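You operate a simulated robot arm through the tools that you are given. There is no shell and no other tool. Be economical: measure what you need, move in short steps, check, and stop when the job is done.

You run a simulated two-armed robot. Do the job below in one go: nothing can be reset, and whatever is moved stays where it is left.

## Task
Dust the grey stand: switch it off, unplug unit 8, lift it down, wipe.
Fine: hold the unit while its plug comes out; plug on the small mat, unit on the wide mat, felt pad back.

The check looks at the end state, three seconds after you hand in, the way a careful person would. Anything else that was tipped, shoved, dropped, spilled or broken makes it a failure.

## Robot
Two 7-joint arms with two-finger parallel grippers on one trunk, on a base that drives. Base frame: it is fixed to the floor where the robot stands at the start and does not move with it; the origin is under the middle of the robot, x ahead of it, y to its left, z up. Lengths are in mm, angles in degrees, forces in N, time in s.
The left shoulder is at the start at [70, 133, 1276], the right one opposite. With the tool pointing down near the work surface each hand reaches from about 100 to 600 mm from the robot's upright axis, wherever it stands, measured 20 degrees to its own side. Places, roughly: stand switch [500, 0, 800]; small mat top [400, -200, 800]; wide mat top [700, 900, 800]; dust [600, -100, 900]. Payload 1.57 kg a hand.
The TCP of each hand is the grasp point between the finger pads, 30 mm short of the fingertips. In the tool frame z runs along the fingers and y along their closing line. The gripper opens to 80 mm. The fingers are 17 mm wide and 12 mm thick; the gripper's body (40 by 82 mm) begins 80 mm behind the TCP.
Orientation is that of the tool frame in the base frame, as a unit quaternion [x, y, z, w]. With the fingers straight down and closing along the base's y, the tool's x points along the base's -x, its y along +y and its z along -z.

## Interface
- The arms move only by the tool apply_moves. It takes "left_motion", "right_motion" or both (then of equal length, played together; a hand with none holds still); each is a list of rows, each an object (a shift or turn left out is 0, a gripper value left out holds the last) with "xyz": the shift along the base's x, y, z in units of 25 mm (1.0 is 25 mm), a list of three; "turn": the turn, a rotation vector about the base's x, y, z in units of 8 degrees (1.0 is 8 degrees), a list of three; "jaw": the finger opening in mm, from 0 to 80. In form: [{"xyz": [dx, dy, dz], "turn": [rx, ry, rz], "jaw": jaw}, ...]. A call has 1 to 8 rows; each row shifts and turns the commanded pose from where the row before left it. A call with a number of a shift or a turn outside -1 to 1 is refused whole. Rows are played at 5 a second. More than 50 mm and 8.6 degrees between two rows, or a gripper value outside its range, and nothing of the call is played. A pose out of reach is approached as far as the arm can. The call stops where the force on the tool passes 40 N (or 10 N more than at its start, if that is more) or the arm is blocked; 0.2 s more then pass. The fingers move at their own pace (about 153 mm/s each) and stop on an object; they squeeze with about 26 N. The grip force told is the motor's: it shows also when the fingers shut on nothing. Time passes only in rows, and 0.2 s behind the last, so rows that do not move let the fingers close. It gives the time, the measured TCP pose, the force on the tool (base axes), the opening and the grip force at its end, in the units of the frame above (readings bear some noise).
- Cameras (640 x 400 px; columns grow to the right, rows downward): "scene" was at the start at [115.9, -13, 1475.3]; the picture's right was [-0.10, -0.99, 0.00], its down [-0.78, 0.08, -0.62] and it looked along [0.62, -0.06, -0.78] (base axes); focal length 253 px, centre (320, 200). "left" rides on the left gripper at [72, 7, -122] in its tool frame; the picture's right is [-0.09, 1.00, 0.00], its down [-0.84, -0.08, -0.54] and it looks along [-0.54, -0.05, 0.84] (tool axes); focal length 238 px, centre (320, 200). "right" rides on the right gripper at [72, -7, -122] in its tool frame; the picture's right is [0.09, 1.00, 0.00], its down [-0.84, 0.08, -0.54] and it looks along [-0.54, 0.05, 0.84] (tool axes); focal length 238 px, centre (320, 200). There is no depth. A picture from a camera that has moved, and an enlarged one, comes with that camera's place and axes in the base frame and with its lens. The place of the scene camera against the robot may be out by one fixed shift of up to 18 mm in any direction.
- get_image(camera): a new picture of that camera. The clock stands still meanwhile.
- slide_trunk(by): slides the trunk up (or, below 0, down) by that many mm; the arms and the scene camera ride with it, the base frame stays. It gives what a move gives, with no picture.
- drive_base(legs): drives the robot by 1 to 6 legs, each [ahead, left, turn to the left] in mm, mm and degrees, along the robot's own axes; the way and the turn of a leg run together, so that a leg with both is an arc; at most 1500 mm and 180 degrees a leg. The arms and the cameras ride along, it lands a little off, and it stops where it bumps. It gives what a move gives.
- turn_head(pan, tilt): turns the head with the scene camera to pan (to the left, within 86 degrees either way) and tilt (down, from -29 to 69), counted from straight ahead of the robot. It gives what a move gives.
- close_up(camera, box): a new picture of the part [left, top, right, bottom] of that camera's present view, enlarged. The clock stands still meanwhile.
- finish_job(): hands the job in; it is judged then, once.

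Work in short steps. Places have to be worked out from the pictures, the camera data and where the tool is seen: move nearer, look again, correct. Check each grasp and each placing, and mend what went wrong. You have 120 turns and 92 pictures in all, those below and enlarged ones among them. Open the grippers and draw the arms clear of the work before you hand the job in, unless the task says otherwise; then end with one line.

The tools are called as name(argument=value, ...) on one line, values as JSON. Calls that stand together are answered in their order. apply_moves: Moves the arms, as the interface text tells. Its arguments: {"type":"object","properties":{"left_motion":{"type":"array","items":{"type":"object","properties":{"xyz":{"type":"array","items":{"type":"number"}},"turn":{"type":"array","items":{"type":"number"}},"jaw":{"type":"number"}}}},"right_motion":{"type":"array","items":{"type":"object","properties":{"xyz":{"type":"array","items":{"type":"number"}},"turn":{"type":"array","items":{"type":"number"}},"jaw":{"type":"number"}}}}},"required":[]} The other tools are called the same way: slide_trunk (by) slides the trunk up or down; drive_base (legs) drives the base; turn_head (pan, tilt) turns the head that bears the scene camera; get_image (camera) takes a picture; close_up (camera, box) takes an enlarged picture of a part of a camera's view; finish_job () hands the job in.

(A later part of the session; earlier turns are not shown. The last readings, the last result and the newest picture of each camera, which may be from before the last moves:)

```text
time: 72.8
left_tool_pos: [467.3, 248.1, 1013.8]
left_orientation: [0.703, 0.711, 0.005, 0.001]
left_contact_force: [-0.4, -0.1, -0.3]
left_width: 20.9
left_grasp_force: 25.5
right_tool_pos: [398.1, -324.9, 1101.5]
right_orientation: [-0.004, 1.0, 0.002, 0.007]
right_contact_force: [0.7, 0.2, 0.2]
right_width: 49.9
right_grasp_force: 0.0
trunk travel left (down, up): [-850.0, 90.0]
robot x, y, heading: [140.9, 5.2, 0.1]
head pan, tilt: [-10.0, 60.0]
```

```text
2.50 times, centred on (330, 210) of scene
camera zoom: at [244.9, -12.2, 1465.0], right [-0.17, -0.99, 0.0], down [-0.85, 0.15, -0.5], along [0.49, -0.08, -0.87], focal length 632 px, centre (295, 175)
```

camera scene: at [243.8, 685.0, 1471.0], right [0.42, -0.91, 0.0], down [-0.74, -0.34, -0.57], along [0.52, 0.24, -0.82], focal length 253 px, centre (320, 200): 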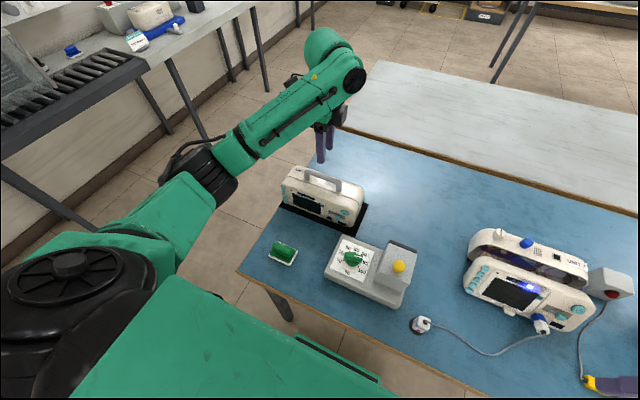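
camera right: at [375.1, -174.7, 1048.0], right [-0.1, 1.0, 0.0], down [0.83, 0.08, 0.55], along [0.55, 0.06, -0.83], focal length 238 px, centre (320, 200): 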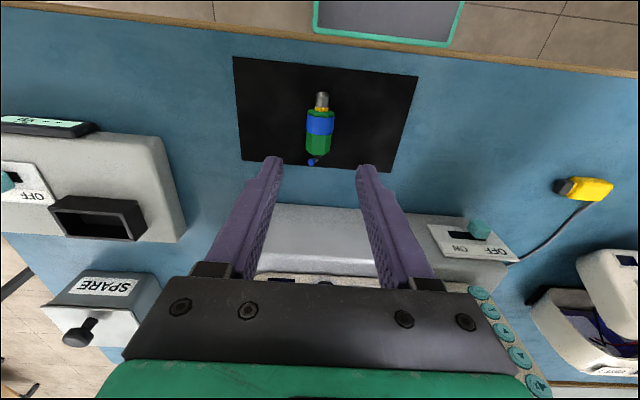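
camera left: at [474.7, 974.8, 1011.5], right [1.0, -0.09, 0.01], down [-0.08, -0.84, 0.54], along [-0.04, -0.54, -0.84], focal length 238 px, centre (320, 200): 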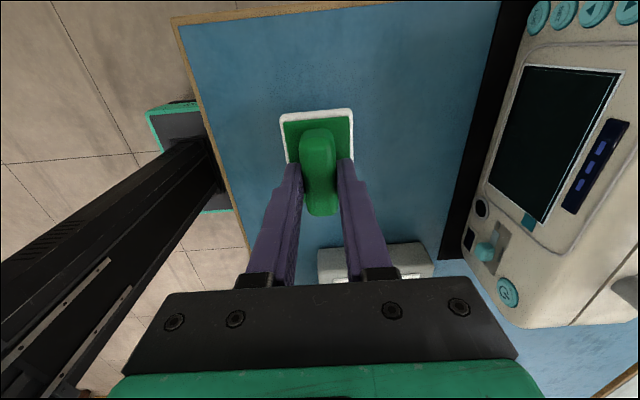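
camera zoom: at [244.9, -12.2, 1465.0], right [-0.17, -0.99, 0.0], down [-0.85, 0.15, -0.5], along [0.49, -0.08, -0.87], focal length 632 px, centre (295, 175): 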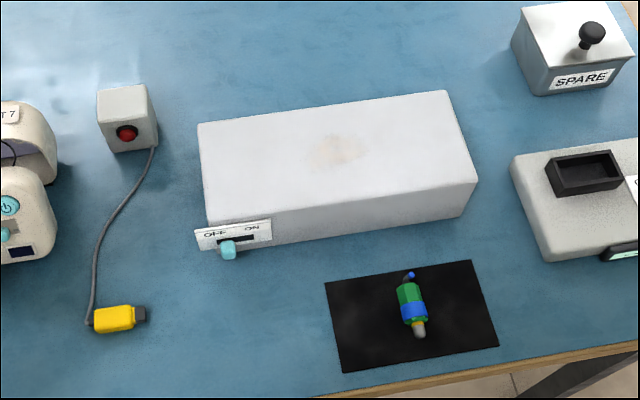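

The dust patch is at ≈[602, -116] on the stand top (z≈888), ~60×45 mm. I carry the pad over it in two calls.

apply_moves(left_motion=[{"xyz": [0, -0.3, 0.6]}, {"xyz": [0, -0.9, 0.4]}, {"xyz": [0, -1, 0]}, {"xyz": [0.3, -1, 0]}, {"xyz": [0.5, -1, 0]}, {"xyz": [0.5, -1, 0]}, {"xyz": [0.5, -1, 0]}, {"xyz": [0.6, -1, 0]}])

apply_moves(left_motion=[{"xyz": [0.6, -1, 0]}, {"xyz": [0.6, -1, 0]}, {"xyz": [0.6, -1, 0]}, {"xyz": [0.6, -1, 0]}, {"xyz": [0.6, -1, 0]}, {"xyz": [0, -1, -0.8]}, {"xyz": [0, -0.8, -0.8]}, {"xyz": [0, -0.6, -0.8]}])

get_image(camera="left")

get_image(camera="scene")

```text
time: 74.6
left_tool_pos: [543.6, 81.8, 1015.1]
left_orientation: [0.703, 0.712, 0.006, 0.001]
left_contact_force: [0.7, 0.4, -0.5]
left_width: 20.6
left_grasp_force: 26.2
left hand out of reach, approached as far as the arm can: row 1, 2, 3
right_tool_pos: [399.4, -326.3, 1101.3]
right_orientation: [-0.003, 1.0, 0.003, 0.008]
right_contact_force: [-0.1, -0.4, 0.5]
right_width: 50.0
right_grasp_force: 0.0
trunk travel left (down, up): [-850.0, 90.0]
robot x, y, heading: [137.4, 1.7, 0.2]
head pan, tilt: [-10.0, 60.0]
```

```text
time: 76.4
left_tool_pos: [617.0, -100.8, 954.6]
left_orientation: [0.702, 0.712, 0.005, 0.001]
left_contact_force: [-0.3, -0.6, -0.2]
left_width: 20.9
left_grasp_force: 25.8
right_tool_pos: [399.0, -326.8, 1101.2]
right_orientation: [-0.003, 1.0, 0.003, 0.007]
right_contact_force: [0.6, 0.4, -0.6]
right_width: 49.9
right_grasp_force: 0.1
trunk travel left (down, up): [-850.0, 90.0]
robot x, y, heading: [136.6, 4.4, -0.0]
head pan, tilt: [-10.0, 60.0]
```

```text
28 pictures are left
camera left: at [620.9, -29.6, 1076.6], right [1.0, -0.08, 0.01], down [-0.07, -0.84, 0.54], along [-0.04, -0.53, -0.84], focal length 238 px, centre (320, 200)
```

left: 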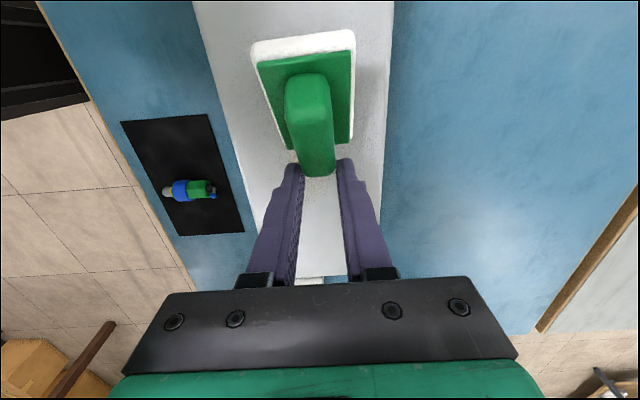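

```text
27 pictures are left
camera scene: at [245.2, -14.0, 1465.0], right [-0.17, -0.99, 0.0], down [-0.85, 0.15, -0.5], along [0.49, -0.08, -0.87], focal length 253 px, centre (320, 200)
```

scene: 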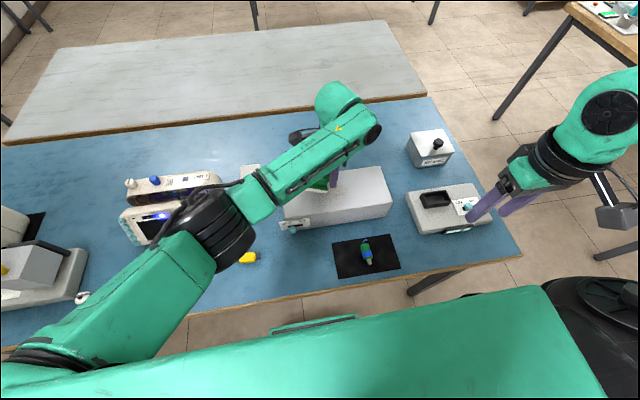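

The pad has slid along the fingers toward +y since the grasp, so it must have brushed something on the way. I look at the left part of the table to see whether anything was disturbed.

turn_head(pan=25, tilt=50)

get_image(camera="scene")

close_up(camera="left", box=[220, 0, 420, 200])

```text
time: 77.4
left_tool_pos: [616.5, -99.4, 953.6]
left_orientation: [0.703, 0.711, 0.004, 0.001]
left_contact_force: [0.4, 0.0, -0.8]
left_width: 21.0
left_grasp_force: 26.8
right_tool_pos: [398.9, -326.1, 1101.6]
right_orientation: [-0.003, 1.0, 0.002, 0.007]
right_contact_force: [-0.1, 0.2, 0.1]
right_width: 50.1
right_grasp_force: 0.0
trunk travel left (down, up): [-850.0, 90.0]
robot x, y, heading: [139.6, 1.1, 0.3]
head pan, tilt: [25.0, 50.0]
```

```text
26 pictures are left
camera scene: at [249.0, 31.4, 1477.5], right [0.43, -0.9, 0.0], down [-0.69, -0.33, -0.64], along [0.58, 0.27, -0.77], focal length 253 px, centre (320, 200)
```

scene: 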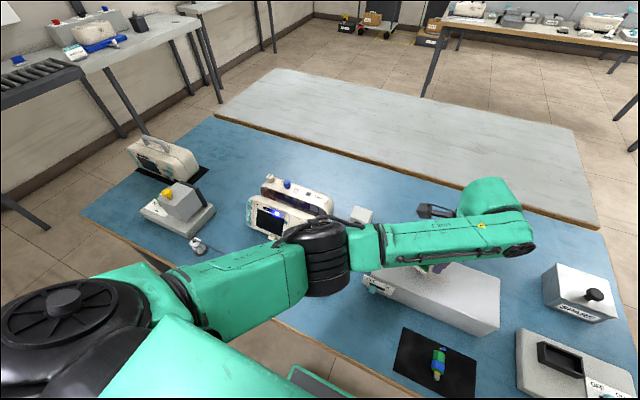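

```text
2.00 times, centred on (320, 100) of left
camera zoom: at [620.8, -28.2, 1076.9], right [1.0, -0.08, 0.01], down [-0.07, -0.84, 0.54], along [-0.04, -0.54, -0.84], focal length 477 px, centre (320, 400)
```

zoom: 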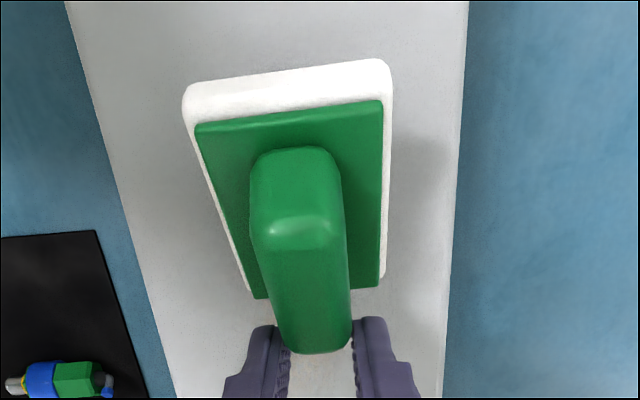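

close_up(camera="scene", box=[110, 125, 350, 275])

```text
2.67 times, centred on (230, 200) of scene
camera zoom: at [249.0, 31.4, 1477.5], right [0.43, -0.9, 0.0], down [-0.69, -0.33, -0.64], along [0.58, 0.27, -0.77], focal length 674 px, centre (560, 200)
```

zoom: 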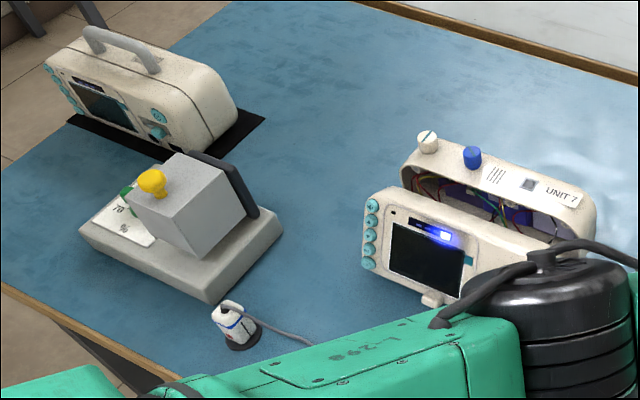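

Nothing looks disturbed; the yellow knob on the dial device is as high as z≈952, and it must have brushed the pad, tilting it in my grip. I'll set the pad down gently on the stand so it lies flat, then regrasp it at its centre.

turn_head(pan=-10, tilt=60)

apply_moves(left_motion=[{"xyz": [0, 0, -0.15]}, {"xyz": [0, 0, -0.15]}, {"xyz": [0, 0, -0.15]}, {"xyz": [0, 0, 0]}])

close_up(camera="left", box=[220, 0, 420, 200])

```text
time: 78.5
left_tool_pos: [615.2, -99.3, 952.3]
left_orientation: [0.703, 0.711, 0.004, 0.002]
left_contact_force: [0.3, 0.2, -0.3]
left_width: 21.1
left_grasp_force: 25.9
right_tool_pos: [398.0, -325.7, 1103.2]
right_orientation: [-0.004, 1.0, 0.001, 0.007]
right_contact_force: [-0.2, -1.1, -1.2]
right_width: 50.2
right_grasp_force: 0.0
trunk travel left (down, up): [-850.0, 90.0]
robot x, y, heading: [137.6, 5.3, 0.4]
head pan, tilt: [-10.0, 60.0]
```

```text
time: 79.5
left_tool_pos: [616.5, -100.5, 942.8]
left_orientation: [0.703, 0.711, 0.005, 0.001]
left_contact_force: [0.3, 0.6, 0.2]
left_width: 21.1
left_grasp_force: 26.2
right_tool_pos: [399.1, -325.5, 1102.8]
right_orientation: [-0.004, 1.0, 0.001, 0.007]
right_contact_force: [0.6, 0.6, 0.7]
right_width: 50.1
right_grasp_force: 0.0
trunk travel left (down, up): [-850.0, 90.0]
robot x, y, heading: [137.8, 1.5, 0.6]
head pan, tilt: [-10.0, 60.0]
```

```text
2.00 times, centred on (320, 100) of left
camera zoom: at [621.0, -28.7, 1065.4], right [1.0, -0.08, 0.01], down [-0.07, -0.84, 0.54], along [-0.04, -0.54, -0.84], focal length 477 px, centre (320, 400)
```

zoom: 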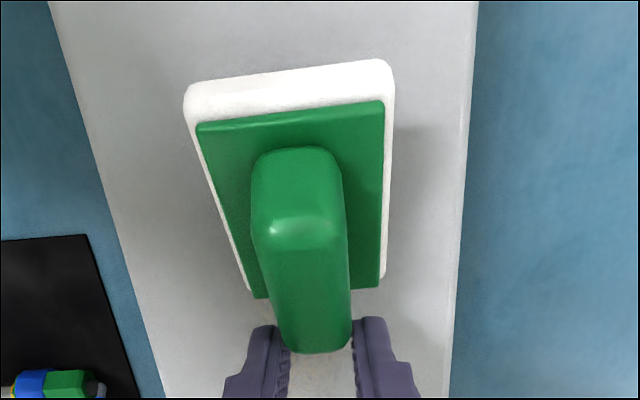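

apply_moves(left_motion=[{"xyz": [0, 0, -0.15]}, {"xyz": [0, 0, -0.15]}, {"xyz": [0, 0, 0]}])

apply_moves(left_motion=[{"xyz": [0, 0, -0.15]}, {"xyz": [0, 0, -0.1]}, {"xyz": [0, 0, 0]}])

close_up(camera="scene", box=[270, 140, 400, 240])

```text
time: 80.2
left_tool_pos: [616.3, -102.0, 936.4]
left_orientation: [0.703, 0.711, 0.005, 0.003]
left_contact_force: [6.3, -2.0, 21.4]
left_width: 21.1
left_grasp_force: 26.1
right_tool_pos: [398.0, -325.1, 1101.9]
right_orientation: [-0.004, 1.0, 0.001, 0.007]
right_contact_force: [-0.3, -0.2, 0.0]
right_width: 50.0
right_grasp_force: 0.1
trunk travel left (down, up): [-850.0, 90.0]
robot x, y, heading: [138.8, 6.0, 0.1]
head pan, tilt: [-10.0, 60.0]
```

```text
time: 81.0
left_tool_pos: [615.8, -102.0, 933.0]
left_orientation: [0.703, 0.711, 0.007, 0.004]
left_contact_force: [10.4, -3.7, 37.5]
left_width: 21.1
left_grasp_force: 25.7
right_tool_pos: [395.3, -325.7, 1103.0]
right_orientation: [-0.003, 1.0, 0.002, 0.009]
right_contact_force: [-0.7, -0.7, -0.5]
right_width: 49.8
right_grasp_force: 0.1
trunk travel left (down, up): [-850.0, 90.0]
robot x, y, heading: [141.3, 4.2, 0.2]
head pan, tilt: [-10.0, 60.0]
```

```text
4.00 times, centred on (335, 190) of scene
camera zoom: at [241.1, -13.0, 1465.5], right [-0.17, -0.99, 0.0], down [-0.85, 0.15, -0.5], along [0.5, -0.08, -0.86], focal length 1011 px, centre (260, 240)
```

zoom: 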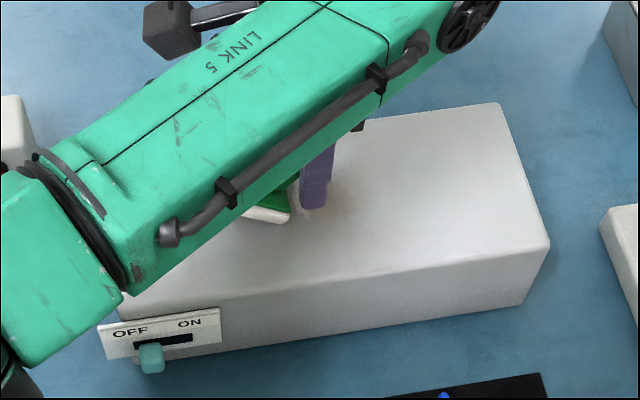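

The low end is on the stand. I unload 4 mm and open so the pad settles flat, then back up for a look.

apply_moves(left_motion=[{"xyz": [0, 0, 0.2]}, {"xyz": [0, 0, 0], "jaw": 30}, {"xyz": [0, 0, 0], "jaw": 50}, {"xyz": [0, 0, 0.6]}, {"xyz": [0, 0, 1]}, {"xyz": [0, 0, 1]}])

get_image(camera="left")

```text
time: 82.5
left_tool_pos: [616.7, -100.7, 999.0]
left_orientation: [0.703, 0.711, 0.005, -0.001]
left_contact_force: [0.9, 0.2, 0.2]
left_width: 49.6
left_grasp_force: 0.0
right_tool_pos: [398.5, -326.5, 1101.6]
right_orientation: [-0.003, 1.0, 0.001, 0.007]
right_contact_force: [-0.4, 0.2, -0.4]
right_width: 49.9
right_grasp_force: 0.0
trunk travel left (down, up): [-850.0, 90.0]
robot x, y, heading: [138.0, 3.7, 0.2]
head pan, tilt: [-10.0, 60.0]
```

```text
21 pictures are left
camera left: at [620.7, -29.6, 1122.3], right [1.0, -0.08, 0.01], down [-0.07, -0.84, 0.54], along [-0.04, -0.53, -0.84], focal length 238 px, centre (320, 200)
```

left: 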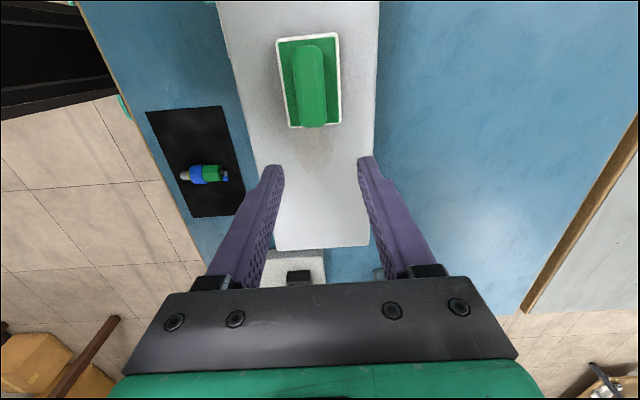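

Pad lies flat on the stand at [612, -51]; the dust is just right of it. I regrasp at its centre, a little deeper.

apply_moves(left_motion=[{"xyz": [-0.18, 1, 0]}, {"xyz": [0, 1, 0]}, {"xyz": [0, 0, -0.8]}, {"xyz": [0, 0, -0.8]}, {"xyz": [0, 0, -0.8]}, {"xyz": [0, 0, -0.08]}, {"xyz": [0, 0, 0]}])

close_up(camera="left", box=[200, 60, 440, 240])

```text
time: 84.0
left_tool_pos: [612.9, -51.3, 937.1]
left_orientation: [0.702, 0.712, 0.005, 0.001]
left_contact_force: [-0.4, 0.5, -1.4]
left_width: 50.0
left_grasp_force: 0.1
right_tool_pos: [397.9, -325.4, 1101.3]
right_orientation: [-0.003, 1.0, 0.002, 0.007]
right_contact_force: [-0.2, -0.3, -0.5]
right_width: 50.3
right_grasp_force: 0.1
trunk travel left (down, up): [-850.0, 90.0]
robot x, y, heading: [137.3, 2.1, 0.3]
head pan, tilt: [-10.0, 60.0]
```

```text
2.22 times, centred on (320, 150) of left
camera zoom: at [617.2, 20.0, 1059.4], right [1.0, -0.08, 0.01], down [-0.07, -0.84, 0.54], along [-0.04, -0.54, -0.84], focal length 530 px, centre (320, 311)
```

zoom: 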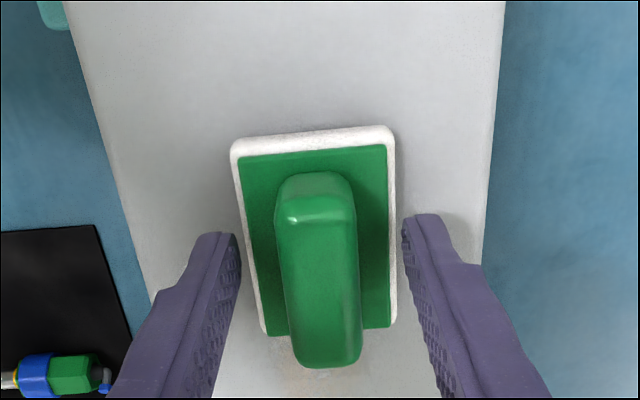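

Well centred; I close, press very lightly and wipe with a first stroke to -y.

apply_moves(left_motion=[{"xyz": [0, 0, 0], "jaw": 0}, {"xyz": [0, 0, 0]}, {"xyz": [0, 0, -0.04]}, {"xyz": [0, -0.5, 0]}, {"xyz": [0, -0.5, 0]}])

```text
time: 85.2
left_tool_pos: [612.6, -76.7, 937.5]
left_orientation: [0.703, 0.711, 0.006, 0.001]
left_contact_force: [0.2, 0.1, 4.3]
left_width: 21.1
left_grasp_force: 26.5
right_tool_pos: [398.6, -325.7, 1102.8]
right_orientation: [-0.004, 1.0, 0.002, 0.008]
right_contact_force: [-0.3, 0.3, 0.5]
right_width: 50.0
right_grasp_force: 0.0
trunk travel left (down, up): [-850.0, 90.0]
robot x, y, heading: [139.3, 1.9, 0.1]
head pan, tilt: [-10.0, 60.0]
```

Contact is a gentle 4 N. I continue the strokes back and forth over the patch, shifting lanes in x.

apply_moves(left_motion=[{"xyz": [0, -0.7, 0]}, {"xyz": [0, -0.7, 0]}, {"xyz": [0, -0.7, 0]}, {"xyz": [0, -0.7, 0]}, {"xyz": [-0.6, -0.4, 0]}, {"xyz": [0, 0.8, 0]}, {"xyz": [0, 0.8, 0]}, {"xyz": [0, 0.8, 0]}])

apply_moves(left_motion=[{"xyz": [0.6, 0, 0]}, {"xyz": [0.5, 0, 0]}, {"xyz": [0, -0.8, 0]}, {"xyz": [0, -0.8, 0]}, {"xyz": [0, -0.8, 0]}, {"xyz": [-0.5, 0, 0]}, {"xyz": [0, -0.8, 0]}, {"xyz": [0, -0.8, 0]}])

get_image(camera="left")

```text
time: 87.0
left_tool_pos: [595.6, -76.2, 936.4]
left_orientation: [0.704, 0.71, 0.005, 0.001]
left_contact_force: [-0.2, 0.0, -0.8]
left_width: 21.3
left_grasp_force: 26.2
left hand out of reach, approached as far as the arm can: row 4
right_tool_pos: [398.6, -325.4, 1102.6]
right_orientation: [-0.003, 1.0, 0.001, 0.008]
right_contact_force: [-0.4, -0.6, 0.2]
right_width: 50.1
right_grasp_force: 0.1
trunk travel left (down, up): [-850.0, 90.0]
robot x, y, heading: [138.1, 3.4, 0.1]
head pan, tilt: [-10.0, 60.0]
```

```text
time: 88.8
left_tool_pos: [597.8, -138.5, 932.2]
left_orientation: [0.704, 0.71, 0.007, 0.007]
left_contact_force: [9.5, -7.5, 34.1]
left_width: 21.2
left_grasp_force: 26.4
left hand out of reach, approached as far as the arm can: row 5, 7, 8
right_tool_pos: [396.0, -325.9, 1102.8]
right_orientation: [-0.004, 1.0, 0.002, 0.009]
right_contact_force: [-0.1, 0.5, 0.1]
right_width: 49.9
right_grasp_force: 0.1
trunk travel left (down, up): [-850.0, 90.0]
robot x, y, heading: [137.8, 3.1, 0.4]
head pan, tilt: [-10.0, 60.0]
```

```text
19 pictures are left
camera left: at [602.1, -66.1, 1054.2], right [1.0, -0.08, 0.02], down [-0.08, -0.84, 0.54], along [-0.03, -0.54, -0.84], focal length 238 px, centre (320, 200)
```

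left: 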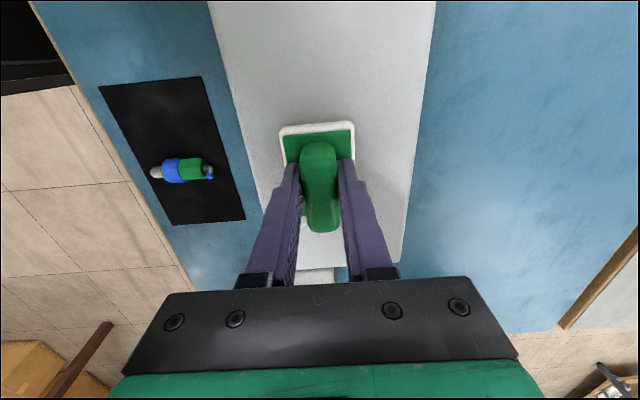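

At the reach limit the hand pressed to 34 N; I unload upward, lift off and look at the stand.

apply_moves(left_motion=[{"xyz": [0, 0.1, 0.25]}, {"xyz": [0, 0.3, 0.6]}, {"xyz": [0, 0.8, 0.8]}, {"xyz": [0, 1, 0.8]}, {"xyz": [0, 1, 0.5]}, {"xyz": [0, 1, 0]}, {"xyz": [0, 1, 0]}, {"xyz": [0, 1, 0]}])

get_image(camera="left")

close_up(camera="scene", box=[240, 130, 420, 290])

```text
time: 90.7
left_tool_pos: [603.8, 21.1, 999.2]
left_orientation: [0.703, 0.711, 0.005, 0.002]
left_contact_force: [-0.3, -0.8, -0.5]
left_width: 21.0
left_grasp_force: 25.8
right_tool_pos: [398.5, -324.3, 1103.8]
right_orientation: [-0.003, 1.0, 0.002, 0.006]
right_contact_force: [-0.4, -0.3, 0.6]
right_width: 50.0
right_grasp_force: 0.1
trunk travel left (down, up): [-850.0, 90.0]
robot x, y, heading: [140.6, 3.3, 0.2]
head pan, tilt: [-10.0, 60.0]
```

```text
18 pictures are left
camera left: at [607.1, 92.9, 1123.0], right [1.0, -0.08, 0.01], down [-0.07, -0.84, 0.54], along [-0.04, -0.54, -0.84], focal length 238 px, centre (320, 200)
```

left: 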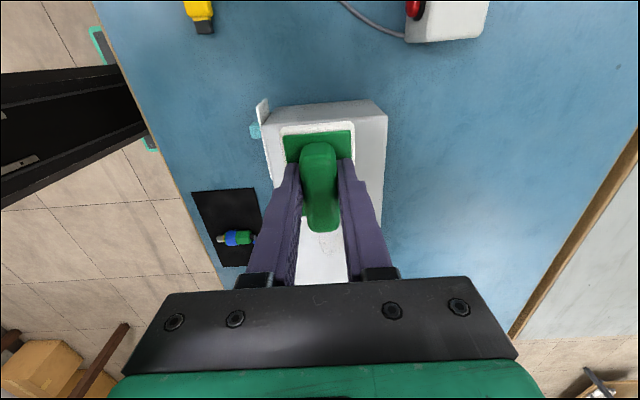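

```text
2.50 times, centred on (330, 210) of scene
camera zoom: at [245.1, -11.2, 1465.0], right [-0.17, -0.99, 0.0], down [-0.85, 0.15, -0.5], along [0.49, -0.09, -0.87], focal length 632 px, centre (295, 175)
```

zoom: 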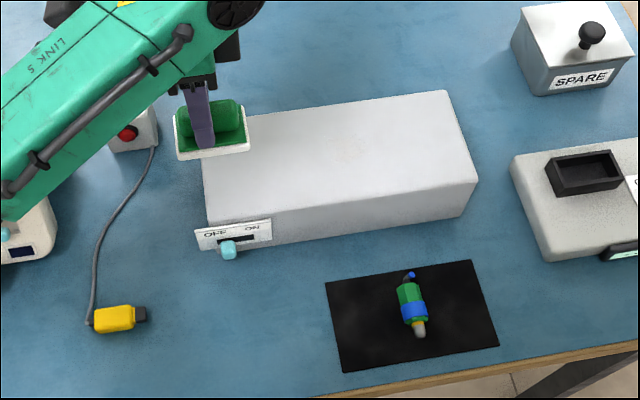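

The stand is clean and unmoved. To return the pad safely over the tall items, I raise the trunk 90 mm, then drive left.

close_up(camera="scene", box=[285, 160, 395, 230])

slide_trunk(by=88)

```text
5.71 times, centred on (340, 195) of scene
camera zoom: at [245.1, -11.2, 1465.0], right [-0.17, -0.99, 0.0], down [-0.85, 0.15, -0.5], along [0.49, -0.09, -0.87], focal length 1444 px, centre (206, 229)
```

zoom: 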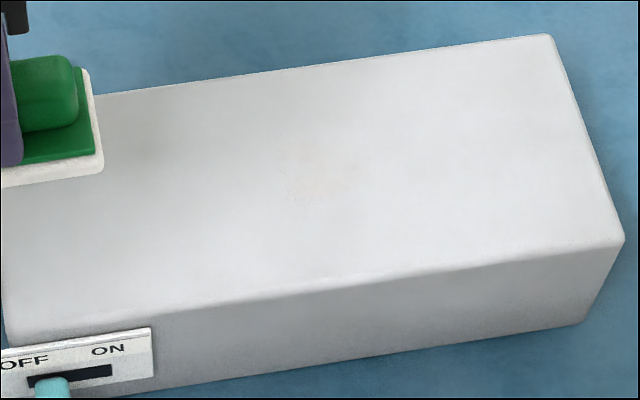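

```text
time: 91.9
left_tool_pos: [603.1, 19.8, 1088.1]
left_orientation: [0.703, 0.711, 0.005, 0.002]
left_contact_force: [-0.3, 0.7, -0.3]
left_width: 21.2
left_grasp_force: 25.8
right_tool_pos: [399.6, -325.7, 1189.7]
right_orientation: [-0.004, 1.0, 0.001, 0.007]
right_contact_force: [-0.7, 0.5, -0.6]
right_width: 49.8
right_grasp_force: 0.1
trunk travel left (down, up): [-938.0, 2.0]
robot x, y, heading: [135.6, 6.4, 0.2]
head pan, tilt: [-10.0, 60.0]
```

A faint trace remains near [598, -131], so I wipe again. I lower the trunk back and shift the base 80 mm right for better reach.

slide_trunk(by=-88)

drive_base(legs=[[0, -80, 0]])

apply_moves(left_motion=[{"xyz": [-0.2, -0.6, -0.6]}, {"xyz": [0, -0.6, -0.8]}, {"xyz": [0, 0, -0.6]}, {"xyz": [0, 0, -0.36]}, {"xyz": [0, 0, 0]}])

```text
time: 93.1
left_tool_pos: [602.3, 21.1, 1001.7]
left_orientation: [0.702, 0.712, 0.005, 0.001]
left_contact_force: [-0.3, -0.2, -0.2]
left_width: 21.3
left_grasp_force: 26.3
right_tool_pos: [398.2, -325.8, 1102.2]
right_orientation: [-0.003, 1.0, 0.002, 0.006]
right_contact_force: [1.0, -0.4, 0.8]
right_width: 49.8
right_grasp_force: 0.1
trunk travel left (down, up): [-850.0, 90.0]
robot x, y, heading: [137.5, 3.2, 0.4]
head pan, tilt: [-10.0, 60.0]
```

```text
time: 94.2
left_tool_pos: [602.9, -56.0, 999.4]
left_orientation: [0.703, 0.712, 0.003, 0.002]
left_contact_force: [-0.4, 1.1, -0.6]
left_width: 21.1
left_grasp_force: 26.5
right_tool_pos: [399.4, -400.4, 1104.0]
right_orientation: [-0.005, 1.0, 0.0, 0.006]
right_contact_force: [-0.3, -0.4, -0.1]
right_width: 49.6
right_grasp_force: 0.0
trunk travel left (down, up): [-850.0, 90.0]
robot x, y, heading: [140.0, -76.7, 0.2]
head pan, tilt: [-10.0, 60.0]
```

```text
time: 95.4
left_tool_pos: [597.5, -89.2, 941.4]
left_orientation: [0.702, 0.712, 0.004, 0.001]
left_contact_force: [-0.1, 0.4, -0.1]
left_width: 21.2
left_grasp_force: 26.1
right_tool_pos: [399.1, -405.7, 1102.1]
right_orientation: [-0.003, 1.0, 0.002, 0.007]
right_contact_force: [0.4, -0.3, -0.2]
right_width: 49.6
right_grasp_force: 0.1
trunk travel left (down, up): [-850.0, 90.0]
robot x, y, heading: [139.5, -74.2, 0.1]
head pan, tilt: [-10.0, 60.0]
```

apply_moves(left_motion=[{"xyz": [0, 0, -0.22]}, {"xyz": [0, -0.6, 0]}, {"xyz": [0, -0.8, 0]}, {"xyz": [0, -0.8, 0]}, {"xyz": [0, -0.8, 0]}, {"xyz": [0, 0, 0]}])

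apply_moves(left_motion=[{"xyz": [0.3, 0.6, 0]}, {"xyz": [0, 0.8, 0]}, {"xyz": [0, 0.8, 0]}, {"xyz": [0.3, 0, 0]}, {"xyz": [0, -0.8, 0]}, {"xyz": [0, -0.8, 0]}, {"xyz": [-0.8, -0.4, 0]}, {"xyz": [-0.5, 0, 0]}])

apply_moves(left_motion=[{"xyz": [0, 0.8, 0]}, {"xyz": [0, 0.8, 0]}, {"xyz": [0, 0.6, 0]}, {"xyz": [0.4, 0, 0]}, {"xyz": [0, -0.8, 0]}, {"xyz": [0, -0.8, 0]}, {"xyz": [0, -0.6, 0]}, {"xyz": [0.4, 0.4, 0]}])

```text
time: 96.8
left_tool_pos: [599.9, -164.0, 934.9]
left_orientation: [0.702, 0.712, 0.005, 0.0]
left_contact_force: [1.1, 0.4, -0.8]
left_width: 21.1
left_grasp_force: 26.1
right_tool_pos: [399.5, -404.7, 1102.1]
right_orientation: [-0.003, 1.0, 0.003, 0.007]
right_contact_force: [-0.4, 0.2, -0.4]
right_width: 49.8
right_grasp_force: 0.0
trunk travel left (down, up): [-850.0, 90.0]
robot x, y, heading: [142.4, -76.5, 0.3]
head pan, tilt: [-10.0, 60.0]
```

```text
time: 98.6
left_tool_pos: [579.7, -161.6, 937.3]
left_orientation: [0.702, 0.712, 0.005, 0.001]
left_contact_force: [0.1, -0.7, -0.6]
left_width: 21.0
left_grasp_force: 26.3
right_tool_pos: [398.9, -404.5, 1102.2]
right_orientation: [-0.003, 1.0, 0.001, 0.007]
right_contact_force: [-0.3, 0.0, 0.7]
right_width: 49.9
right_grasp_force: 0.1
trunk travel left (down, up): [-850.0, 90.0]
robot x, y, heading: [141.4, -73.3, 0.2]
head pan, tilt: [-10.0, 60.0]
```

```text
time: 100.4
left_tool_pos: [600.8, -149.5, 935.9]
left_orientation: [0.702, 0.712, 0.005, 0.0]
left_contact_force: [0.0, 0.8, 0.0]
left_width: 20.8
left_grasp_force: 26.1
right_tool_pos: [399.7, -404.8, 1101.9]
right_orientation: [-0.003, 1.0, 0.002, 0.007]
right_contact_force: [0.8, -1.0, 0.0]
right_width: 49.7
right_grasp_force: 0.1
trunk travel left (down, up): [-850.0, 90.0]
robot x, y, heading: [132.0, -74.8, 0.2]
head pan, tilt: [-10.0, 60.0]
```

The readings show hardly any contact in these strokes, so I lower until I feel several newtons, then repeat.

apply_moves(left_motion=[{"xyz": [0, 0, -0.08]}, {"xyz": [0, 0, 0]}])

apply_moves(left_motion=[{"xyz": [0, 0, -0.06]}, {"xyz": [0, 0, 0]}])

```text
time: 101.0
left_tool_pos: [600.2, -149.4, 934.4]
left_orientation: [0.703, 0.711, 0.004, 0.001]
left_contact_force: [0.5, 0.2, -0.8]
left_width: 21.3
left_grasp_force: 26.2
right_tool_pos: [400.3, -406.7, 1102.1]
right_orientation: [-0.004, 1.0, 0.002, 0.007]
right_contact_force: [0.4, 0.7, 0.2]
right_width: 50.1
right_grasp_force: 0.0
trunk travel left (down, up): [-850.0, 90.0]
robot x, y, heading: [140.6, -75.9, 0.4]
head pan, tilt: [-10.0, 60.0]
```

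```text
time: 101.6
left_tool_pos: [601.1, -151.1, 932.5]
left_orientation: [0.703, 0.712, 0.005, 0.002]
left_contact_force: [-0.4, -1.1, 1.1]
left_width: 21.1
left_grasp_force: 26.1
right_tool_pos: [398.5, -406.7, 1102.3]
right_orientation: [-0.004, 1.0, 0.002, 0.007]
right_contact_force: [0.9, -0.5, 0.7]
right_width: 49.8
right_grasp_force: 0.1
trunk travel left (down, up): [-850.0, 90.0]
robot x, y, heading: [135.2, -80.1, 0.2]
head pan, tilt: [-10.0, 60.0]
```

Contact begins around z=932.5. One more millimetre, then strokes.

apply_moves(left_motion=[{"xyz": [0, 0, -0.05]}, {"xyz": [0, 0.6, 0]}, {"xyz": [0, 0.6, 0]}, {"xyz": [0, 0.6, 0]}, {"xyz": [0, 0.4, 0]}, {"xyz": [0, 0, 0]}])

apply_moves(left_motion=[{"xyz": [-0.6, 0, 0]}, {"xyz": [0, -0.7, 0]}, {"xyz": [0, -0.7, 0]}, {"xyz": [0, -0.7, 0]}, {"xyz": [0.6, 0, 0]}, {"xyz": [0.6, 0, 0]}, {"xyz": [0, 0.7, 0]}, {"xyz": [0, 0.7, 0]}])

apply_moves(left_motion=[{"xyz": [-0.6, 0, 0]}, {"xyz": [0, -0.7, 0]}, {"xyz": [0, -0.7, 0]}, {"xyz": [0, 0.7, 0]}, {"xyz": [0, 0.7, 0]}, {"xyz": [0, 0.7, 0]}, {"xyz": [0, 0, 0]}])

```text
time: 103.0
left_tool_pos: [598.3, -96.4, 932.3]
left_orientation: [0.702, 0.712, 0.007, 0.001]
left_contact_force: [0.5, -3.3, 11.2]
left_width: 21.1
left_grasp_force: 26.0
right_tool_pos: [397.3, -406.1, 1102.5]
right_orientation: [-0.003, 1.0, 0.001, 0.007]
right_contact_force: [-0.2, 0.1, 0.5]
right_width: 49.9
right_grasp_force: 0.1
trunk travel left (down, up): [-850.0, 90.0]
robot x, y, heading: [138.9, -78.4, 0.3]
head pan, tilt: [-10.0, 60.0]
```

```text
time: 104.8
left_tool_pos: [615.4, -113.2, 931.9]
left_orientation: [0.703, 0.711, 0.005, 0.002]
left_contact_force: [-0.4, -2.6, 13.1]
left_width: 20.9
left_grasp_force: 26.1
right_tool_pos: [397.2, -405.7, 1102.2]
right_orientation: [-0.003, 1.0, 0.002, 0.007]
right_contact_force: [1.2, -0.3, -0.2]
right_width: 50.0
right_grasp_force: 0.0
trunk travel left (down, up): [-850.0, 90.0]
robot x, y, heading: [138.0, -79.2, 0.1]
head pan, tilt: [-10.0, 60.0]
```

```text
time: 106.4
left_tool_pos: [599.3, -95.4, 931.4]
left_orientation: [0.702, 0.712, 0.007, 0.002]
left_contact_force: [-0.1, -3.7, 11.2]
left_width: 20.8
left_grasp_force: 25.9
right_tool_pos: [397.0, -406.6, 1103.0]
right_orientation: [-0.004, 1.0, 0.002, 0.008]
right_contact_force: [0.0, -0.8, -0.5]
right_width: 49.9
right_grasp_force: 0.1
trunk travel left (down, up): [-850.0, 90.0]
robot x, y, heading: [142.4, -79.3, 0.2]
head pan, tilt: [-10.0, 60.0]
```

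Good 11–13 N contact in those strokes. I lift off to the left and inspect the stand top.

apply_moves(left_motion=[{"xyz": [0, 0, 0.5]}, {"xyz": [0, 0.3, 0.8]}, {"xyz": [0, 1, 0.8]}, {"xyz": [0, 1, 0.5]}, {"xyz": [0, 1, 0]}, {"xyz": [0, 1, 0]}, {"xyz": [0, 0.5, 0]}])

close_up(camera="scene", box=[230, 150, 400, 250])

get_image(camera="left")

```text
time: 108.0
left_tool_pos: [601.2, 24.1, 996.0]
left_orientation: [0.703, 0.712, 0.004, 0.001]
left_contact_force: [1.0, 0.0, -0.6]
left_width: 20.9
left_grasp_force: 26.2
right_tool_pos: [398.8, -405.9, 1101.9]
right_orientation: [-0.004, 1.0, 0.002, 0.007]
right_contact_force: [0.1, -0.3, 0.1]
right_width: 50.0
right_grasp_force: 0.0
trunk travel left (down, up): [-850.0, 90.0]
robot x, y, heading: [131.0, -78.9, 0.4]
head pan, tilt: [-10.0, 60.0]
```

```text
3.76 times, centred on (315, 200) of scene
camera zoom: at [245.6, -92.3, 1465.0], right [-0.17, -0.99, 0.0], down [-0.85, 0.15, -0.5], along [0.49, -0.08, -0.87], focal length 951 px, centre (339, 200)
```

zoom: 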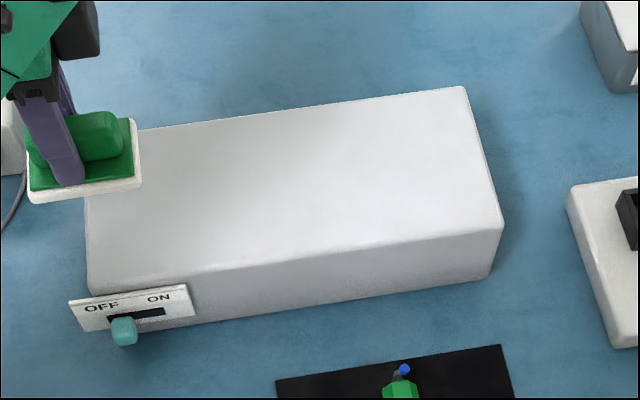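

```text
14 pictures are left
camera left: at [605.9, 95.5, 1118.2], right [1.0, -0.08, 0.01], down [-0.07, -0.84, 0.54], along [-0.04, -0.54, -0.84], focal length 238 px, centre (320, 200)
```

left: 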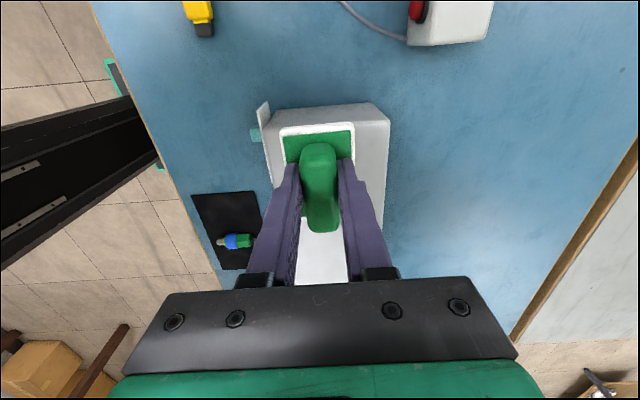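

The top is clean. Now the return: trunk up 88, drive left 735 in legs with the pad high.

slide_trunk(by=88)

drive_base(legs=[[0, 370, 0], [0, 365, 0]])

apply_moves(left_motion=[{"xyz": [-0.7, 0.6, 0]}, {"xyz": [-0.7, 0.6, 0]}, {"xyz": [-0.7, 0.6, 0]}, {"xyz": [-0.7, 0.6, 0]}, {"xyz": [-0.7, 0.6, 0]}, {"xyz": [-0.7, 0.6, 0]}, {"xyz": [-0.7, 0.6, 0]}])

get_image(camera="left")

```text
time: 109.2
left_tool_pos: [600.6, 24.2, 1083.6]
left_orientation: [0.702, 0.712, 0.005, 0.001]
left_contact_force: [-0.6, -0.2, -1.0]
left_width: 21.3
left_grasp_force: 26.2
right_tool_pos: [399.4, -406.7, 1189.4]
right_orientation: [-0.003, 1.0, 0.002, 0.007]
right_contact_force: [1.4, -0.5, 0.5]
right_width: 50.0
right_grasp_force: 0.0
trunk travel left (down, up): [-938.0, 2.0]
robot x, y, heading: [135.4, -71.6, 0.2]
head pan, tilt: [-10.0, 60.0]
```

```text
time: 113.5
left_tool_pos: [598.4, 754.5, 1084.3]
left_orientation: [0.704, 0.71, 0.005, 0.001]
left_contact_force: [-0.7, -0.2, -0.6]
left_width: 21.3
left_grasp_force: 25.8
right_tool_pos: [393.4, 326.2, 1189.1]
right_orientation: [-0.002, 1.0, 0.003, 0.007]
right_contact_force: [-0.3, -0.1, -0.1]
right_width: 50.0
right_grasp_force: 0.0
trunk travel left (down, up): [-938.0, 2.0]
robot x, y, heading: [133.4, 657.9, 0.2]
head pan, tilt: [-10.0, 60.0]
```

```text
time: 115.1
left_tool_pos: [474.9, 863.4, 1084.3]
left_orientation: [0.703, 0.711, 0.005, 0.001]
left_contact_force: [-0.2, -0.7, 0.4]
left_width: 21.1
left_grasp_force: 26.3
right_tool_pos: [393.6, 329.6, 1191.1]
right_orientation: [-0.003, 1.0, 0.001, 0.008]
right_contact_force: [0.3, 0.4, -0.3]
right_width: 49.9
right_grasp_force: 0.1
trunk travel left (down, up): [-938.0, 2.0]
robot x, y, heading: [135.3, 657.3, -0.1]
head pan, tilt: [-10.0, 60.0]
```

```text
13 pictures are left
camera left: at [479.7, 934.7, 1207.2], right [1.0, -0.08, 0.01], down [-0.07, -0.84, 0.54], along [-0.04, -0.54, -0.84], focal length 238 px, centre (320, 200)
```

left: 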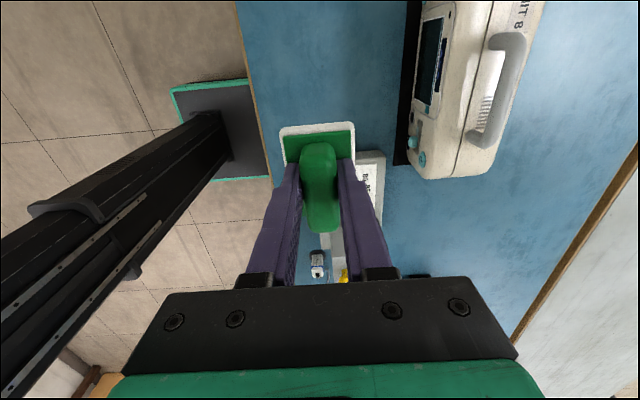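

Pad still held squarely. I move over its old place [468, 903] and descend to just above the table.

apply_moves(left_motion=[{"xyz": [-0.28, 0.8, 0]}, {"xyz": [0, 0.8, -0.5]}, {"xyz": [0, 0, -1]}, {"xyz": [0, 0, -1]}, {"xyz": [0, 0, -1]}, {"xyz": [0, 0, -1]}, {"xyz": [0, 0, -1]}, {"xyz": [0, 0, -1]}])

apply_moves(left_motion=[{"xyz": [0, 0, -1]}, {"xyz": [0, 0, -0.9]}, {"xyz": [0, 0, -0.5]}, {"xyz": [0, 0, 0]}])

get_image(camera="left")

```text
time: 116.9
left_tool_pos: [467.5, 900.9, 920.3]
left_orientation: [0.704, 0.711, 0.005, 0.001]
left_contact_force: [0.4, -0.2, -1.5]
left_width: 21.1
left_grasp_force: 26.0
right_tool_pos: [393.9, 328.8, 1191.3]
right_orientation: [-0.002, 1.0, 0.002, 0.007]
right_contact_force: [0.5, -0.6, -1.0]
right_width: 50.4
right_grasp_force: 0.1
trunk travel left (down, up): [-938.0, 2.0]
robot x, y, heading: [133.9, 656.8, 0.3]
head pan, tilt: [-10.0, 60.0]
```

```text
time: 117.9
left_tool_pos: [468.3, 899.3, 859.6]
left_orientation: [0.703, 0.711, 0.006, 0.001]
left_contact_force: [0.6, -0.7, -0.1]
left_width: 21.1
left_grasp_force: 25.6
right_tool_pos: [394.7, 327.6, 1190.0]
right_orientation: [-0.002, 1.0, 0.002, 0.008]
right_contact_force: [0.3, 0.0, 0.5]
right_width: 50.0
right_grasp_force: 0.1
trunk travel left (down, up): [-938.0, 2.0]
robot x, y, heading: [134.8, 655.0, 0.3]
head pan, tilt: [-10.0, 60.0]
```

```text
12 pictures are left
camera left: at [472.6, 971.8, 982.7], right [1.0, -0.08, 0.01], down [-0.07, -0.84, 0.54], along [-0.04, -0.54, -0.84], focal length 238 px, centre (320, 200)
```

left: 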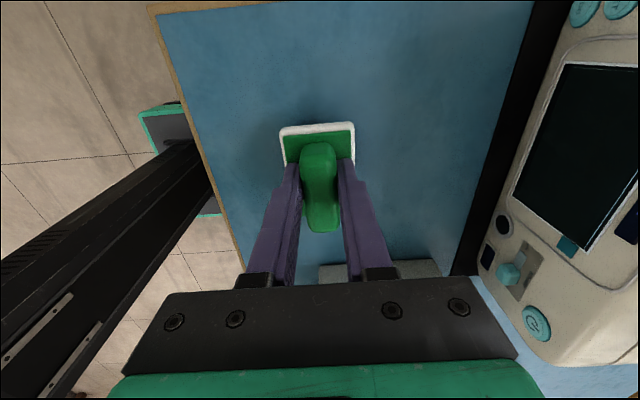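

In the hand the pad sits ~10 mm further to -y than before, so I shift +11 mm in y and lower to contact.

apply_moves(left_motion=[{"xyz": [0, 0.45, 0]}, {"xyz": [0, 0, -0.3]}, {"xyz": [0, 0, -0.15]}, {"xyz": [0, 0, 0]}])

apply_moves(left_motion=[{"xyz": [0, 0, -0.1]}, {"xyz": [0, 0, -0.06]}, {"xyz": [0, 0, 0]}])

```text
time: 118.9
left_tool_pos: [469.3, 912.7, 849.3]
left_orientation: [0.703, 0.711, 0.005, 0.001]
left_contact_force: [0.1, -1.1, -1.0]
left_width: 21.1
left_grasp_force: 25.8
right_tool_pos: [394.2, 328.2, 1190.1]
right_orientation: [-0.001, 1.0, 0.002, 0.007]
right_contact_force: [0.5, -0.6, 0.6]
right_width: 49.8
right_grasp_force: 0.1
trunk travel left (down, up): [-938.0, 2.0]
robot x, y, heading: [137.9, 656.7, -0.1]
head pan, tilt: [-10.0, 60.0]
```

```text
time: 119.7
left_tool_pos: [468.6, 912.7, 845.4]
left_orientation: [0.703, 0.711, 0.005, 0.001]
left_contact_force: [-0.6, 0.5, 0.2]
left_width: 21.1
left_grasp_force: 26.1
right_tool_pos: [394.7, 328.3, 1189.9]
right_orientation: [-0.001, 1.0, 0.002, 0.008]
right_contact_force: [0.1, -0.1, 0.2]
right_width: 49.9
right_grasp_force: 0.1
trunk travel left (down, up): [-938.0, 2.0]
robot x, y, heading: [136.2, 659.7, 0.1]
head pan, tilt: [-10.0, 60.0]
```

apply_moves(left_motion=[{"xyz": [0, 0, -0.06]}, {"xyz": [0, 0, -0.06]}, {"xyz": [0, 0, 0]}])

```text
time: 120.5
left_tool_pos: [469.5, 911.7, 842.4]
left_orientation: [0.703, 0.711, 0.006, 0.001]
left_contact_force: [-0.1, -0.6, -0.1]
left_width: 21.3
left_grasp_force: 26.2
right_tool_pos: [394.7, 328.9, 1188.5]
right_orientation: [-0.002, 1.0, 0.002, 0.007]
right_contact_force: [-0.6, 0.4, 0.6]
right_width: 49.9
right_grasp_force: 0.0
trunk travel left (down, up): [-938.0, 2.0]
robot x, y, heading: [134.1, 660.4, 0.2]
head pan, tilt: [-10.0, 60.0]
```

Still no contact; a little further.

apply_moves(left_motion=[{"xyz": [0, 0, -0.06]}, {"xyz": [0, 0, -0.06]}, {"xyz": [0, 0, 0]}])

```text
time: 121.3
left_tool_pos: [468.2, 912.4, 843.0]
left_orientation: [0.703, 0.711, 0.008, 0.004]
left_contact_force: [0.5, 5.1, 29.5]
left_width: 21.0
left_grasp_force: 25.5
right_tool_pos: [391.6, 327.6, 1190.7]
right_orientation: [-0.003, 1.0, 0.003, 0.009]
right_contact_force: [-0.2, 0.4, -0.4]
right_width: 50.1
right_grasp_force: 0.1
trunk travel left (down, up): [-938.0, 2.0]
robot x, y, heading: [133.2, 657.7, 0.2]
head pan, tilt: [-10.0, 60.0]
```

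The pad is on the table (29 N). I unload, open and rise straight up.

apply_moves(left_motion=[{"xyz": [0, 0, 0.1]}, {"xyz": [0, 0, 0], "jaw": 30}, {"xyz": [0, 0, 0], "jaw": 50}, {"xyz": [0, 0, 0.6]}, {"xyz": [0, 0, 1]}, {"xyz": [0, 0, 1]}, {"xyz": [0, -0.5, 1]}, {"xyz": [0, -1, 1]}])

get_image(camera="left")

```text
time: 123.1
left_tool_pos: [467.6, 877.1, 958.7]
left_orientation: [0.704, 0.711, 0.005, 0.0]
left_contact_force: [0.0, -0.8, -0.2]
left_width: 50.2
left_grasp_force: 0.1
right_tool_pos: [394.0, 326.9, 1189.7]
right_orientation: [-0.002, 1.0, 0.003, 0.007]
right_contact_force: [0.3, -0.2, -0.1]
right_width: 50.2
right_grasp_force: 0.2
trunk travel left (down, up): [-938.0, 2.0]
robot x, y, heading: [135.6, 657.3, -0.1]
head pan, tilt: [-10.0, 60.0]
```

```text
11 pictures are left
camera left: at [473.2, 947.5, 1081.3], right [1.0, -0.08, 0.01], down [-0.07, -0.84, 0.54], along [-0.04, -0.53, -0.84], focal length 238 px, centre (320, 200)
```

left: 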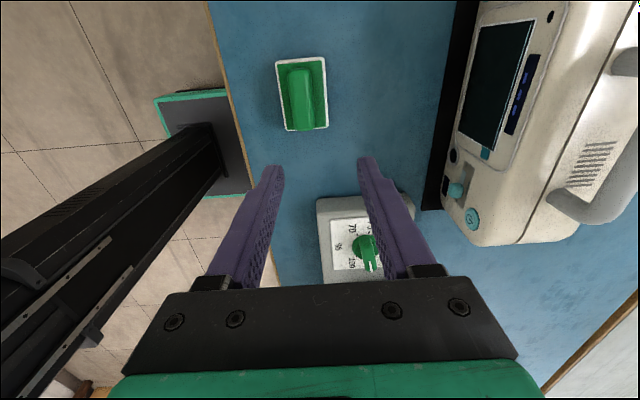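

The pad lies flat; I enlarge to compare its position with the original one.

close_up(camera="left", box=[190, 20, 400, 150])

```text
3.05 times, centred on (295, 85) of left
camera zoom: at [473.2, 947.5, 1081.3], right [1.0, -0.08, 0.01], down [-0.07, -0.84, 0.54], along [-0.04, -0.53, -0.84], focal length 726 px, centre (396, 550)
```

zoom: 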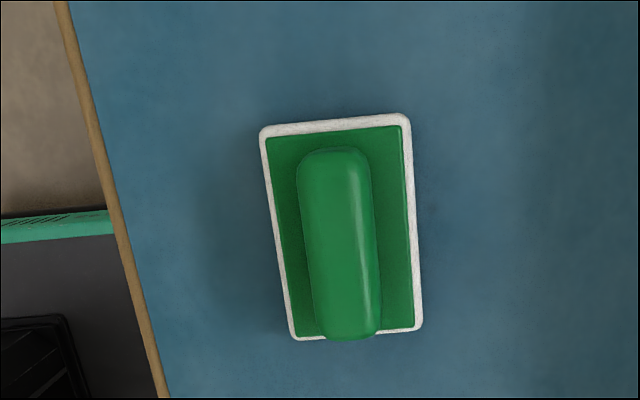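

The pad ended about 14 mm nearer the table edge than its original spot (a fingertip dragged its plate on opening). I regrasp it a bit higher to move it back by +14 mm.

apply_moves(left_motion=[{"xyz": [-0.55, 0.6, 0], "jaw": 56}, {"xyz": [0, 0.6, -0.5]}, {"xyz": [0, 0, -1]}, {"xyz": [0, 0, -1]}, {"xyz": [0, 0, -1]}, {"xyz": [0, 0, -0.75]}, {"xyz": [0, 0, 0], "jaw": 0}, {"xyz": [0, 0, 0]}])

apply_moves(left_motion=[{"xyz": [0, 0, 0]}, {"xyz": [0, 0, 0.16]}, {"xyz": [0.56, -0.08, 0]}, {"xyz": [0, 0, 0]}])

get_image(camera="left")

```text
time: 124.9
left_tool_pos: [454.0, 905.4, 851.5]
left_orientation: [0.704, 0.711, 0.005, 0.001]
left_contact_force: [-0.2, 0.3, 0.9]
left_width: 20.6
left_grasp_force: 25.5
right_tool_pos: [394.8, 326.9, 1189.8]
right_orientation: [-0.001, 1.0, 0.002, 0.007]
right_contact_force: [0.3, 0.1, 0.5]
right_width: 50.0
right_grasp_force: 0.0
trunk travel left (down, up): [-938.0, 2.0]
robot x, y, heading: [135.8, 657.3, 0.2]
head pan, tilt: [-10.0, 60.0]
```

```text
time: 125.9
left_tool_pos: [468.7, 902.7, 855.6]
left_orientation: [0.703, 0.711, 0.005, 0.0]
left_contact_force: [0.6, 0.6, -0.6]
left_width: 21.1
left_grasp_force: 25.7
right_tool_pos: [394.6, 328.0, 1190.2]
right_orientation: [-0.002, 1.0, 0.002, 0.007]
right_contact_force: [-0.3, 0.1, -0.2]
right_width: 50.0
right_grasp_force: 0.0
trunk travel left (down, up): [-938.0, 2.0]
robot x, y, heading: [135.5, 659.0, -0.1]
head pan, tilt: [-10.0, 60.0]
```

```text
9 pictures are left
camera left: at [473.5, 974.3, 977.9], right [1.0, -0.08, 0.01], down [-0.07, -0.84, 0.54], along [-0.04, -0.54, -0.84], focal length 238 px, centre (320, 200)
```

left: 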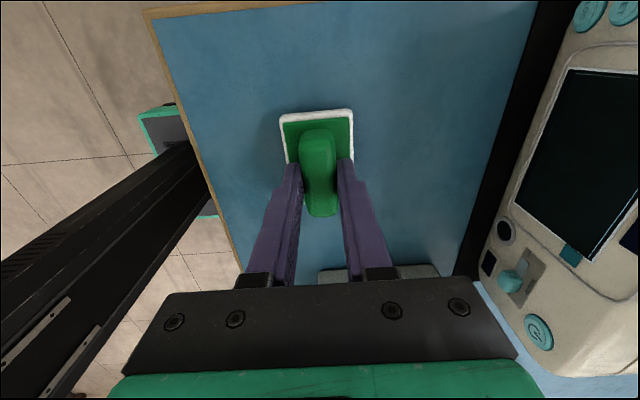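

The view now matches the one at the first grasp. I lower 4 mm, open gently and rise.

apply_moves(left_motion=[{"xyz": [0, 0, -0.16]}, {"xyz": [0, 0, 0]}, {"xyz": [0, 0, 0], "jaw": 26}, {"xyz": [0, 0, 0], "jaw": 50}, {"xyz": [0, 0, 0.7]}, {"xyz": [0, 0, 1]}, {"xyz": [0, -0.5, 1]}, {"xyz": [0, -0.6, 1]}])

close_up(camera="left", box=[190, 20, 400, 150])

```text
time: 127.7
left_tool_pos: [469.5, 875.2, 945.1]
left_orientation: [0.704, 0.711, 0.005, 0.0]
left_contact_force: [0.8, -0.1, 0.0]
left_width: 50.0
left_grasp_force: 0.0
right_tool_pos: [394.5, 327.6, 1189.6]
right_orientation: [-0.002, 1.0, 0.003, 0.007]
right_contact_force: [-0.3, -0.4, -0.7]
right_width: 50.1
right_grasp_force: 0.1
trunk travel left (down, up): [-938.0, 2.0]
robot x, y, heading: [136.4, 657.8, 0.2]
head pan, tilt: [-10.0, 60.0]
```

```text
3.05 times, centred on (295, 85) of left
camera zoom: at [474.1, 945.9, 1067.0], right [1.0, -0.08, 0.01], down [-0.07, -0.84, 0.54], along [-0.04, -0.53, -0.84], focal length 726 px, centre (396, 550)
```

zoom: 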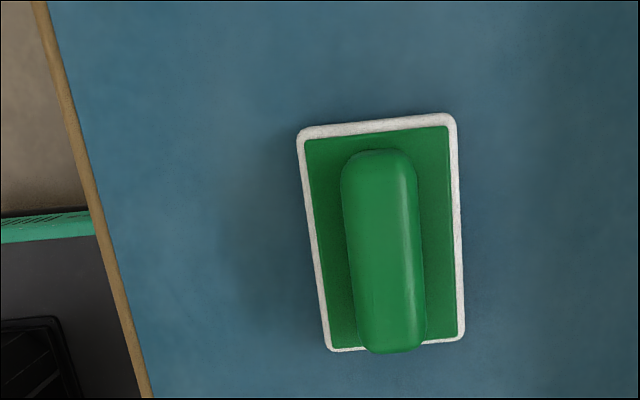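

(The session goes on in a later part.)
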